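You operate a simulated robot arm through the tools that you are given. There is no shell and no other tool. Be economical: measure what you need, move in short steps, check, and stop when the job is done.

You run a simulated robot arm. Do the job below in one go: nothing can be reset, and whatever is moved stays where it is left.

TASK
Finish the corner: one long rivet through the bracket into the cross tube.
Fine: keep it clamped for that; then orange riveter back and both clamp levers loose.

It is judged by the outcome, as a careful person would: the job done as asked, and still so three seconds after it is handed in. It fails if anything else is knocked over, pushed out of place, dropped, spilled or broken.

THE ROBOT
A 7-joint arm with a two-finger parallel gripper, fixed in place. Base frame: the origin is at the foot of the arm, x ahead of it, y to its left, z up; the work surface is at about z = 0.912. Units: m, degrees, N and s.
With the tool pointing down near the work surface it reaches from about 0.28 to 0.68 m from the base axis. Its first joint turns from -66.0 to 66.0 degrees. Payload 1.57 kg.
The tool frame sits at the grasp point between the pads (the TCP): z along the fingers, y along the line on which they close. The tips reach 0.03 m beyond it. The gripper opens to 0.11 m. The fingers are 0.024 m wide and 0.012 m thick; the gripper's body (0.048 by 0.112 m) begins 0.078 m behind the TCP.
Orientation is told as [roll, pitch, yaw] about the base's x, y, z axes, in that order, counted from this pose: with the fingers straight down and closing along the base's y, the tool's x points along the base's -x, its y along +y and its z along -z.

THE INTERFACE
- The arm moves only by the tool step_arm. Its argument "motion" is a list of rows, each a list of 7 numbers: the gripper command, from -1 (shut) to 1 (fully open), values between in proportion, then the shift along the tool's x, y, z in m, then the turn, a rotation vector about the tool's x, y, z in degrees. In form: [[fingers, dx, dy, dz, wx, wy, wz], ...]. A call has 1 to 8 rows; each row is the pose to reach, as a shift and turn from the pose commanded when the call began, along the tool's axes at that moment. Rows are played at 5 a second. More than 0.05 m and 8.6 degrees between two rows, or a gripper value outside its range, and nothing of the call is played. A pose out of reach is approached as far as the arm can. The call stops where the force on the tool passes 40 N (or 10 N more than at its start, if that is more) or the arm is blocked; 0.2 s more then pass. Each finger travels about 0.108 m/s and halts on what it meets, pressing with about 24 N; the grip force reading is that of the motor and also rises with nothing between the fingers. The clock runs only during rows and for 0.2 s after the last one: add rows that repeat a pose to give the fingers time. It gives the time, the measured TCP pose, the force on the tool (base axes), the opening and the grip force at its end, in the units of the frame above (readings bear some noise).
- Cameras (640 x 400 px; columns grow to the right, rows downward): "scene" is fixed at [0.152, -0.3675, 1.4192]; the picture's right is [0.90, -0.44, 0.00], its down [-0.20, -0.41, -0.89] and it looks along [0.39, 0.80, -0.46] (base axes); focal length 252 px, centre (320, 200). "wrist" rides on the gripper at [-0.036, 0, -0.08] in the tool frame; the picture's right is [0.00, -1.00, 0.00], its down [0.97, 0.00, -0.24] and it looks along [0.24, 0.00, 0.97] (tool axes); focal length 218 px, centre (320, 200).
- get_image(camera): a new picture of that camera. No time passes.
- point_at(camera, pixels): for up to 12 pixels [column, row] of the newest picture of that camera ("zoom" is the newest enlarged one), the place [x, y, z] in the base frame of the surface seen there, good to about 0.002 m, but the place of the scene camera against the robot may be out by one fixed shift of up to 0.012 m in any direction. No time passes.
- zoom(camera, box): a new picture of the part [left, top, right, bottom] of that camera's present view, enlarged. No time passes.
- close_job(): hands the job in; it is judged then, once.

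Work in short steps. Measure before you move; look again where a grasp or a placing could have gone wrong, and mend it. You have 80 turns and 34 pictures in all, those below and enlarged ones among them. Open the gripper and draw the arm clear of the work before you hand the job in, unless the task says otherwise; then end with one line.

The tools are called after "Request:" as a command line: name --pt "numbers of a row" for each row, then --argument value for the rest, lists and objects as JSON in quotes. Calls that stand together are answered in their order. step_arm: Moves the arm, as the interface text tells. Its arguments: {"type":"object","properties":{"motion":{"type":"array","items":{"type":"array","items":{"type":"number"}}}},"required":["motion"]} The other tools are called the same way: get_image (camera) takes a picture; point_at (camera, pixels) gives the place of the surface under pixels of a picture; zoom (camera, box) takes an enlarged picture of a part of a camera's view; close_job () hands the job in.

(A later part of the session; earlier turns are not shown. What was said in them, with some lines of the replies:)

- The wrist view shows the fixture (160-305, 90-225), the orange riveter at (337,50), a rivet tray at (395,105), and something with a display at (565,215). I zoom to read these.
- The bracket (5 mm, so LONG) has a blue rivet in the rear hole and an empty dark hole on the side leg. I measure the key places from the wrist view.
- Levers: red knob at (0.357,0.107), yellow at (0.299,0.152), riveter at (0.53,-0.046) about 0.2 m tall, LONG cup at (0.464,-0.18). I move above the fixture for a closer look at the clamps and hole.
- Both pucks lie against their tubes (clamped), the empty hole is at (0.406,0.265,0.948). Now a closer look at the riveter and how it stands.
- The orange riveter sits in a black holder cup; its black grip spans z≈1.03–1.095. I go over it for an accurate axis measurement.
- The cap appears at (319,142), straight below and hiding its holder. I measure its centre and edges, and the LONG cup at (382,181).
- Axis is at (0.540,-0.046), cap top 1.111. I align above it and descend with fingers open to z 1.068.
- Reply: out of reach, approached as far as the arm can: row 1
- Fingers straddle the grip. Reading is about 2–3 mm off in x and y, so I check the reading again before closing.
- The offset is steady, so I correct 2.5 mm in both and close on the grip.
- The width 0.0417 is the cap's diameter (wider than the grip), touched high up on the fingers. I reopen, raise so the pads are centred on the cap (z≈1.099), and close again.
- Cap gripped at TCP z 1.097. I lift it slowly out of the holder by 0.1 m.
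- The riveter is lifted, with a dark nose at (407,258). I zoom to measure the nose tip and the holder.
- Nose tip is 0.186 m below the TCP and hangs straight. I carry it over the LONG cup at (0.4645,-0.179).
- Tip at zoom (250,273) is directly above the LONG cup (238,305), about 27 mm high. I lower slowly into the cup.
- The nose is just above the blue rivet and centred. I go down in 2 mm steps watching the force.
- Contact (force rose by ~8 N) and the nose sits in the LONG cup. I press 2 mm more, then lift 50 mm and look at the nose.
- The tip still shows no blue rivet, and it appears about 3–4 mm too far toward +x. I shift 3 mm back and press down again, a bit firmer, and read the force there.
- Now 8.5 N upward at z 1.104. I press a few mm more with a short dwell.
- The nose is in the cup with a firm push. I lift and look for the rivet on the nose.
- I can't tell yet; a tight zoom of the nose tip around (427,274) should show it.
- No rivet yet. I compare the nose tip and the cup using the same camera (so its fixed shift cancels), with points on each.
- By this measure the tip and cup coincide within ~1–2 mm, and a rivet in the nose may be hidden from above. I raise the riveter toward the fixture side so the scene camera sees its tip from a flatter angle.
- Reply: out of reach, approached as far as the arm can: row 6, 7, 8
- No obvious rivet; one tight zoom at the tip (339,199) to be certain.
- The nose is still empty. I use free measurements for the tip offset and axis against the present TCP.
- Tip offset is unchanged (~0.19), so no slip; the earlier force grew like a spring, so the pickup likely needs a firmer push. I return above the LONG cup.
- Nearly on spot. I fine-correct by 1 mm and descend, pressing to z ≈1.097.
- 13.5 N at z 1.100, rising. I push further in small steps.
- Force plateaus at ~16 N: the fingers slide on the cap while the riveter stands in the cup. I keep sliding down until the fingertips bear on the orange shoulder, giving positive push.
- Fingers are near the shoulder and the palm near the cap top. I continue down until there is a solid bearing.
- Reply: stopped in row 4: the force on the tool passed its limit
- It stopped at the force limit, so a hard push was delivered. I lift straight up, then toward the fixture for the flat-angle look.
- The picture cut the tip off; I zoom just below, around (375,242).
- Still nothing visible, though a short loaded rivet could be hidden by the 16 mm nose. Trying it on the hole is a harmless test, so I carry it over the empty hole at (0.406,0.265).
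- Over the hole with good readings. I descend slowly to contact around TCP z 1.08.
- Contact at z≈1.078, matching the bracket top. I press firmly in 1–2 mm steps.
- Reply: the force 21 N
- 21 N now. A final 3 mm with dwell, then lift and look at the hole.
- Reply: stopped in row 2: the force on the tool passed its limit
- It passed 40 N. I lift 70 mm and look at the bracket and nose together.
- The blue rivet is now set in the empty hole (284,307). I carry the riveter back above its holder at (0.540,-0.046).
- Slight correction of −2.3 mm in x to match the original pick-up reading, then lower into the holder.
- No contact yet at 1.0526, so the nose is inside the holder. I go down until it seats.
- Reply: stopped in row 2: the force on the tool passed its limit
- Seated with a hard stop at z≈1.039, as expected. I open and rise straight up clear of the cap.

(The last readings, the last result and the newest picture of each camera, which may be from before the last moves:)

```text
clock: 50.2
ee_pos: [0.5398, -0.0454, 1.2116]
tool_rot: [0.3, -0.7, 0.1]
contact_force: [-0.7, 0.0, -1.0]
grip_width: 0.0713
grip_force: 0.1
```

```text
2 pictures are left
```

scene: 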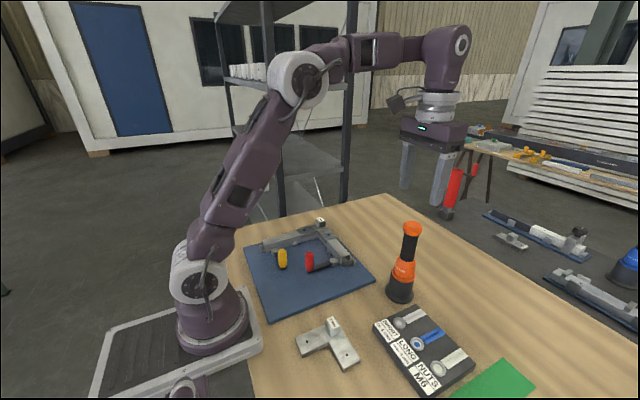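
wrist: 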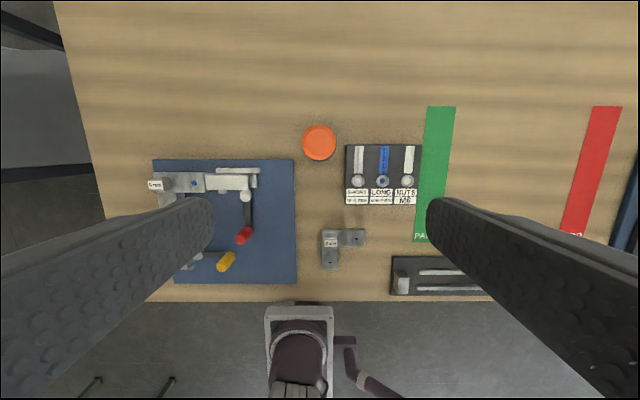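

The riveter stands in its holder again. Next the red lever: knob at about (0.358,0.112), pivot (0.435,0.113). I move over the knob at height first.

Request:
step_arm --pt "0.0 0.03 0.026 0 0 0 0" --pt "0.0 0.06 0.052 0 0 0 0" --pt "0.0 0.09 0.078 0 0 0 0" --pt "0.0 0.12 0.104 0.01 0 0 0" --pt "0.0 0.15 0.13 0.03 0 0 0" --pt "0.0 0.182 0.1575 0.06 0 0 0" --pt "0.0 0.182 0.1575 0.1 0 0.6 0" --pt "0.0 0.182 0.1575 0.14 0 0.6 0"

Request:
step_arm --pt "0.0 0 0 0.02 0 0 0" --pt "0.0 0 0 0.02 0 0 0"

Request:
point_at --camera "scene" --pixels '[[309, 253], [309, 260], [309, 268], [282, 250], [283, 258], [283, 267]]'

```text
refused: row 6 steps farther than a row can; nothing moved
```

```text
clock: 50.8
ee_pos: [0.5398, -0.0453, 1.1913]
tool_rot: [0.3, -0.6, 0.1]
contact_force: [0.6, 0.9, 0.7]
grip_width: 0.0548
grip_force: 0.1
```

```text
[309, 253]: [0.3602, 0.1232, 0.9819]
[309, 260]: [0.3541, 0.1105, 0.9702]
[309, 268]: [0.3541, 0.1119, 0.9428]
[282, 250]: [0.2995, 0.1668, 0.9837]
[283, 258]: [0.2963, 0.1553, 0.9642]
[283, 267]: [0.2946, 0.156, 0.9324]
```

First call was refused for a too-large step; the arm only came down 20 mm, still above the cap by 50 mm. I resend with smaller steps.

Request:
step_arm --pt "0.0 0.03 0.026 -0.01 0 0 0" --pt "0.0 0.06 0.052 -0.01 0 0 0" --pt "0.0 0.09 0.078 -0.005 0 0 0" --pt "0.0 0.12 0.104 0.01 0 0 0" --pt "0.0 0.15 0.13 0.03 0 0.6 0" --pt "0.0 0.175 0.15 0.06 0 0.6 0" --pt "0.0 0.184 0.1565 0.1 0 0.6 0" --pt "0.0 0.184 0.1565 0.135 0 0.6 0"

Request:
step_arm --pt "0.0 0 0 0 0 0 0"

```text
clock: 52.6
ee_pos: [0.3558, 0.1112, 1.052]
tool_rot: [0.3, 0.0, 0.1]
contact_force: [-0.5, 0.9, -0.1]
grip_width: 0.055
grip_force: 0.0
```

```text
clock: 53.0
ee_pos: [0.3561, 0.1105, 1.0535]
tool_rot: [0.3, 0.0, 0.1]
contact_force: [-0.2, 0.7, 0.6]
grip_width: 0.0551
grip_force: 0.0
```

Above the red knob. Descend to z 0.972 with fingers straddling it in y, then close.

Request:
step_arm --pt "0.0 0 0.001 0.04 0 0 0" --pt "0.0 0 0.001 0.065 0 0 0" --pt "0.0 0 0.001 0.08 0 0 0" --pt "0.0 0 0.001 0.08 0 0 0" --pt "-0.5 0 0.001 0.08 0 0 0" --pt "-1 0 0.001 0.08 0 0 0" --pt "-1 0 0.001 0.08 0 0 0"

```text
clock: 54.6
ee_pos: [0.3563, 0.1121, 0.9733]
tool_rot: [0.2, -0.1, 0.1]
contact_force: [1.5, -2.4, -7.3]
grip_width: 0.0235
grip_force: 36.0
```

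Knob gripped (0.0235 m). I try a gentle 8° counter-clockwise swing (toward −y) and check the resistance.

Request:
step_arm --pt "-1 -0.0002 -0.0055 0 0 0 -4" --pt "-1 -0.0008 -0.011 0 0 0 -8" --pt "-1 -0.0008 -0.011 0 0 0 -8"

```text
clock: 55.4
ee_pos: [0.3572, 0.101, 0.9732]
tool_rot: [0.3, -0.1, 8.2]
contact_force: [-5.0, 1.5, 5.0]
grip_width: 0.0231
grip_force: 35.6
```

It moves freely counter-clockwise (1.5 N). I continue the arc.

Request:
step_arm --pt "-1 -0.0008 -0.011 0 0 0 -8" --pt "-1 -0.0031 -0.0218 0 0 0 -16" --pt "-1 -0.0068 -0.0321 0 0 0 -24" --pt "-1 -0.012 -0.0419 0 0 0 -32" --pt "-1 -0.012 -0.0419 0 0 0 -32"

```text
clock: 56.6
ee_pos: [0.3746, 0.0618, 0.9727]
tool_rot: [0.2, -0.3, 40.2]
contact_force: [1.5, 0.8, 6.7]
grip_width: 0.0234
grip_force: 35.9
```

At 40° with no resistance; continue toward 90°.

Request:
step_arm --pt "-1 -0.0008 -0.011 0 0 0 -8" --pt "-1 -0.0031 -0.0218 0 0 0 -16" --pt "-1 -0.0068 -0.0321 0 0 0 -24" --pt "-1 -0.012 -0.0419 0 0 0 -32" --pt "-1 -0.0185 -0.0508 0 0 0 -40" --pt "-1 -0.0261 -0.0587 0 0 0 -48" --pt "-1 -0.0261 -0.0587 0 0 0 -48"

```text
clock: 57.9
ee_pos: [0.4178, 0.0366, 0.9723]
tool_rot: [0.9, 0.0, 82.7]
contact_force: [-19.1, 9.1, 18.0]
grip_width: 0.024
grip_force: 36.0
stopped in row 6: the force on the tool passed its limit (the readings are from after the stop); the commanded pose is now the measured one
```

A hard stop at about 78°, so the red lever is fully swung loose. I ease off 2 mm, open and rise.

Request:
step_arm --pt "-1 0 0.0015 0 0 0 0" --pt "-0.1 0 0.0015 0 0 0 0" --pt "-0.1 0 0.0015 0 0 0 0" --pt "-0.1 0 0.0015 -0.03 0 0 0" --pt "-0.1 0 0.0015 -0.07 0 0 0" --pt "-0.1 0 0.0015 -0.1 0 0 0" --pt "-0.1 0 0.0015 -0.1 0 0 0"

```text
clock: 59.5
ee_pos: [0.4214, 0.0347, 1.071]
tool_rot: [0.7, -0.2, 82.7]
contact_force: [-0.2, 0.0, 0.7]
grip_width: 0.0496
grip_force: 0.1
```

Red is done. Now to the yellow knob at (0.296,0.155) with the fingers closing along x (current yaw suits).

Request:
step_arm --pt "-0.1 -0.0207 0.0279 0 0 0 0" --pt "-0.1 -0.0414 0.0559 0 0 0 0" --pt "-0.1 -0.062 0.0838 0 0 0 0" --pt "-0.1 -0.0827 0.1118 0 0 0 0" --pt "-0.1 -0.1034 0.1397 0 0 0 0" --pt "-0.1 -0.1034 0.1397 0 0 0 0" --pt "-0.1 -0.1034 0.1397 0 0 0 0"

Request:
get_image --camera "wrist"

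```text
clock: 61.1
ee_pos: [0.2949, 0.1546, 1.0738]
tool_rot: [0.6, 0.0, 82.6]
contact_force: [0.5, 0.2, -0.4]
grip_width: 0.0495
grip_force: 0.0
```

```text
1 pictures are left
```

wrist: 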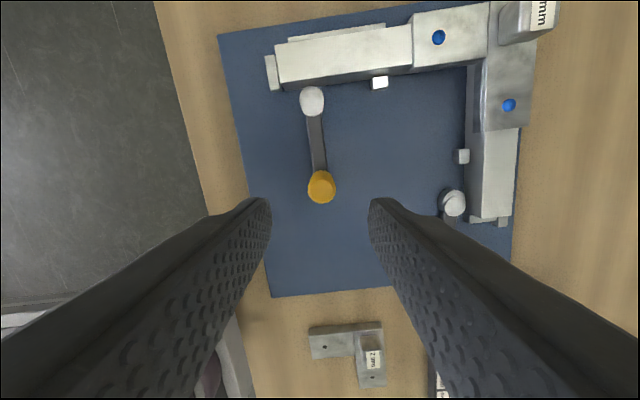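

Both blue rivets are seen, and the yellow knob at (321,186) is centred between the fingers. I measure it and the pivot (312,101).

Request:
point_at --camera "wrist" --pixels '[[321, 181], [321, 188], [312, 101], [380, 82], [343, 60], [440, 38], [453, 203], [447, 218]]'

```text
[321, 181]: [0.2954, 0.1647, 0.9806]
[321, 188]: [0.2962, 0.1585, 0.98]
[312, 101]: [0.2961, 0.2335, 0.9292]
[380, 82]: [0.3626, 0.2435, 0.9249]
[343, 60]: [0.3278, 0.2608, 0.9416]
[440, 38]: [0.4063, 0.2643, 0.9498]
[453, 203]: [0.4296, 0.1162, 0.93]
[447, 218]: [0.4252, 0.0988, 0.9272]
```

Knob centre (0.2957,0.158), pivot (0.296,0.233). I shift 3 mm, descend to z 0.982 and close.

Request:
step_arm --pt "-0.1 -0.0031 -0.0004 0.04 0 0 0" --pt "-0.1 -0.0031 -0.0004 0.075 0 0 0" --pt "-0.1 -0.0031 -0.0004 0.092 0 0 0" --pt "-0.1 -0.0031 -0.0004 0.092 0 0 0" --pt "-0.5 -0.0031 -0.0004 0.092 0 0 0" --pt "-1 -0.0031 -0.0004 0.092 0 0 0" --pt "-1 -0.0031 -0.0004 0.092 0 0 0"

```text
clock: 62.7
ee_pos: [0.2944, 0.1611, 0.9821]
tool_rot: [0.8, -0.1, 82.6]
contact_force: [1.4, -2.2, -13.7]
grip_width: 0.0235
grip_force: 36.2
```

Yellow knob gripped. Test an 8° counter-clockwise swing (toward +x).

Request:
step_arm --pt "-1 -0.0009 -0.0052 0 0 0 -2" --pt "-1 -0.0021 -0.0103 0 0 0 -4" --pt "-1 -0.0021 -0.0103 0 0 0 -4"

```text
clock: 63.2
ee_pos: [0.2964, 0.1597, 0.9813]
tool_rot: [1.0, 0.0, 85.2]
contact_force: [-21.0, 2.2, 18.3]
grip_width: 0.0238
grip_force: 35.7
stopped in row 2: the force on the tool passed its limit (the readings are from after the stop); the commanded pose is now the measured one
```

Blocked at once that way (closed stop), so the yellow lever loosens clockwise (toward −x). I swing it 16° that way.

Request:
step_arm --pt "-1 0.0002 0.0052 0 0 0 4" --pt "-1 0.0002 0.0105 0 0 0 8" --pt "-1 -0.0005 0.0158 0 0 0 12" --pt "-1 -0.0012 0.021 0 0 0 16" --pt "-1 -0.0012 0.021 0 0 0 16"

```text
clock: 64.4
ee_pos: [0.2767, 0.1609, 0.9818]
tool_rot: [1.1, 0.2, 68.9]
contact_force: [1.3, -2.9, -18.0]
grip_width: 0.0239
grip_force: 35.6
```

It turns freely. I continue the clockwise arc.

Request:
step_arm --pt "-1 0.0004 0.0105 0 0 0 8" --pt "-1 -0.0007 0.0209 0 0 0 16" --pt "-1 -0.0033 0.031 0 0 0 24" --pt "-1 -0.0072 0.0407 0 0 0 32" --pt "-1 -0.0124 0.0498 0 0 0 40" --pt "-1 -0.0188 0.058 0 0 0 48" --pt "-1 -0.0264 0.0653 0 0 0 56" --pt "-1 -0.0264 0.0653 0 0 0 56"

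```text
clock: 66.2
ee_pos: [0.226, 0.2114, 0.9832]
tool_rot: [0.4, 0.9, 12.9]
contact_force: [17.5, 5.1, -12.3]
grip_width: 0.0231
grip_force: 35.0
```

At about 73°. I go on until the stop, easing slightly inward.

Request:
step_arm --pt "-1 -0.002 0.005 0 0 0 4" --pt "-1 -0.003 0.01 0 0 0 8" --pt "-1 -0.0045 0.015 0 0 0 11" --pt "-1 -0.0045 0.015 0 0 0 11"

```text
clock: 67.0
ee_pos: [0.2258, 0.2197, 0.9829]
tool_rot: [-0.8, 1.2, 2.3]
contact_force: [1.8, -12.1, 15.6]
grip_width: 0.0235
grip_force: 35.9
stopped in row 4: the force on the tool passed its limit (the readings are from after the stop); the commanded pose is now the measured one
```

Stop reached at about 79°: yellow is loose. I ease off, open and rise.

Request:
step_arm --pt "-1 0 -0.0015 0 0 0 0" --pt "-0.1 0 -0.0015 0 0 0 0" --pt "-0.1 0 -0.0015 0 0 0 0" --pt "-0.1 0 -0.0015 -0.03 0 0 0" --pt "-0.1 0 -0.0015 -0.07 0 0 0" --pt "-0.1 0 -0.0015 -0.11 0 0 0" --pt "-0.1 -0.04 -0.0015 -0.14 0 0 0" --pt "0.5 -0.08 -0.0015 -0.16 0 0 0"

Request:
step_arm --pt "1 -0.02 -0.04 -0.02 0 0 0" --pt "1 -0.04 -0.08 -0.04 0 0 0" --pt "1 -0.05 -0.12 -0.06 0 0 0" --pt "1 -0.05 -0.16 -0.08 0 0 0" --pt "1 -0.05 -0.2 -0.1 0 0 0" --pt "1 -0.05 -0.2 -0.1 0 0 0"

Request:
get_image --camera "scene"

```text
clock: 68.8
ee_pos: [0.3091, 0.2244, 1.1419]
tool_rot: [-0.7, 1.2, 2.2]
contact_force: [-0.3, -0.4, 0.1]
grip_width: 0.0826
grip_force: 0.0
```

```text
clock: 70.2
ee_pos: [0.3681, 0.0276, 1.2426]
tool_rot: [-0.8, 1.2, 2.2]
contact_force: [-0.5, 0.2, 0.3]
grip_width: 0.1103
grip_force: 0.1
```

```text
0 pictures are left
```

scene: 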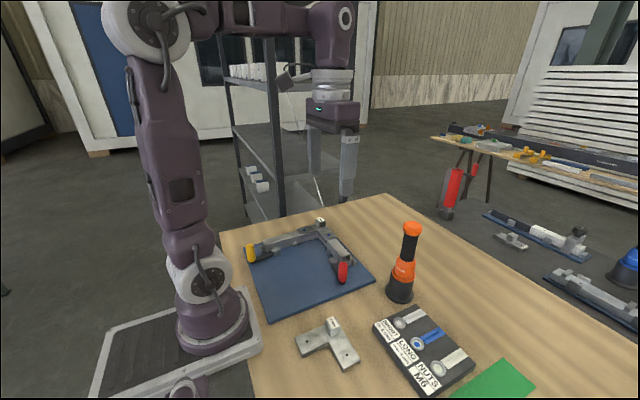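

The picture shows both levers swung loose (yellow at (251,253), red at (343,271)), the riveter in its holder and everything else in place. The arm is clear with the gripper open, so I hand the job in.

Request:
close_job

```text
The job is handed in.
```

I set one long rivet through the bracket into the cross tube with both clamps tight, put the orange riveter back in its holder, then swung both clamp levers loose.
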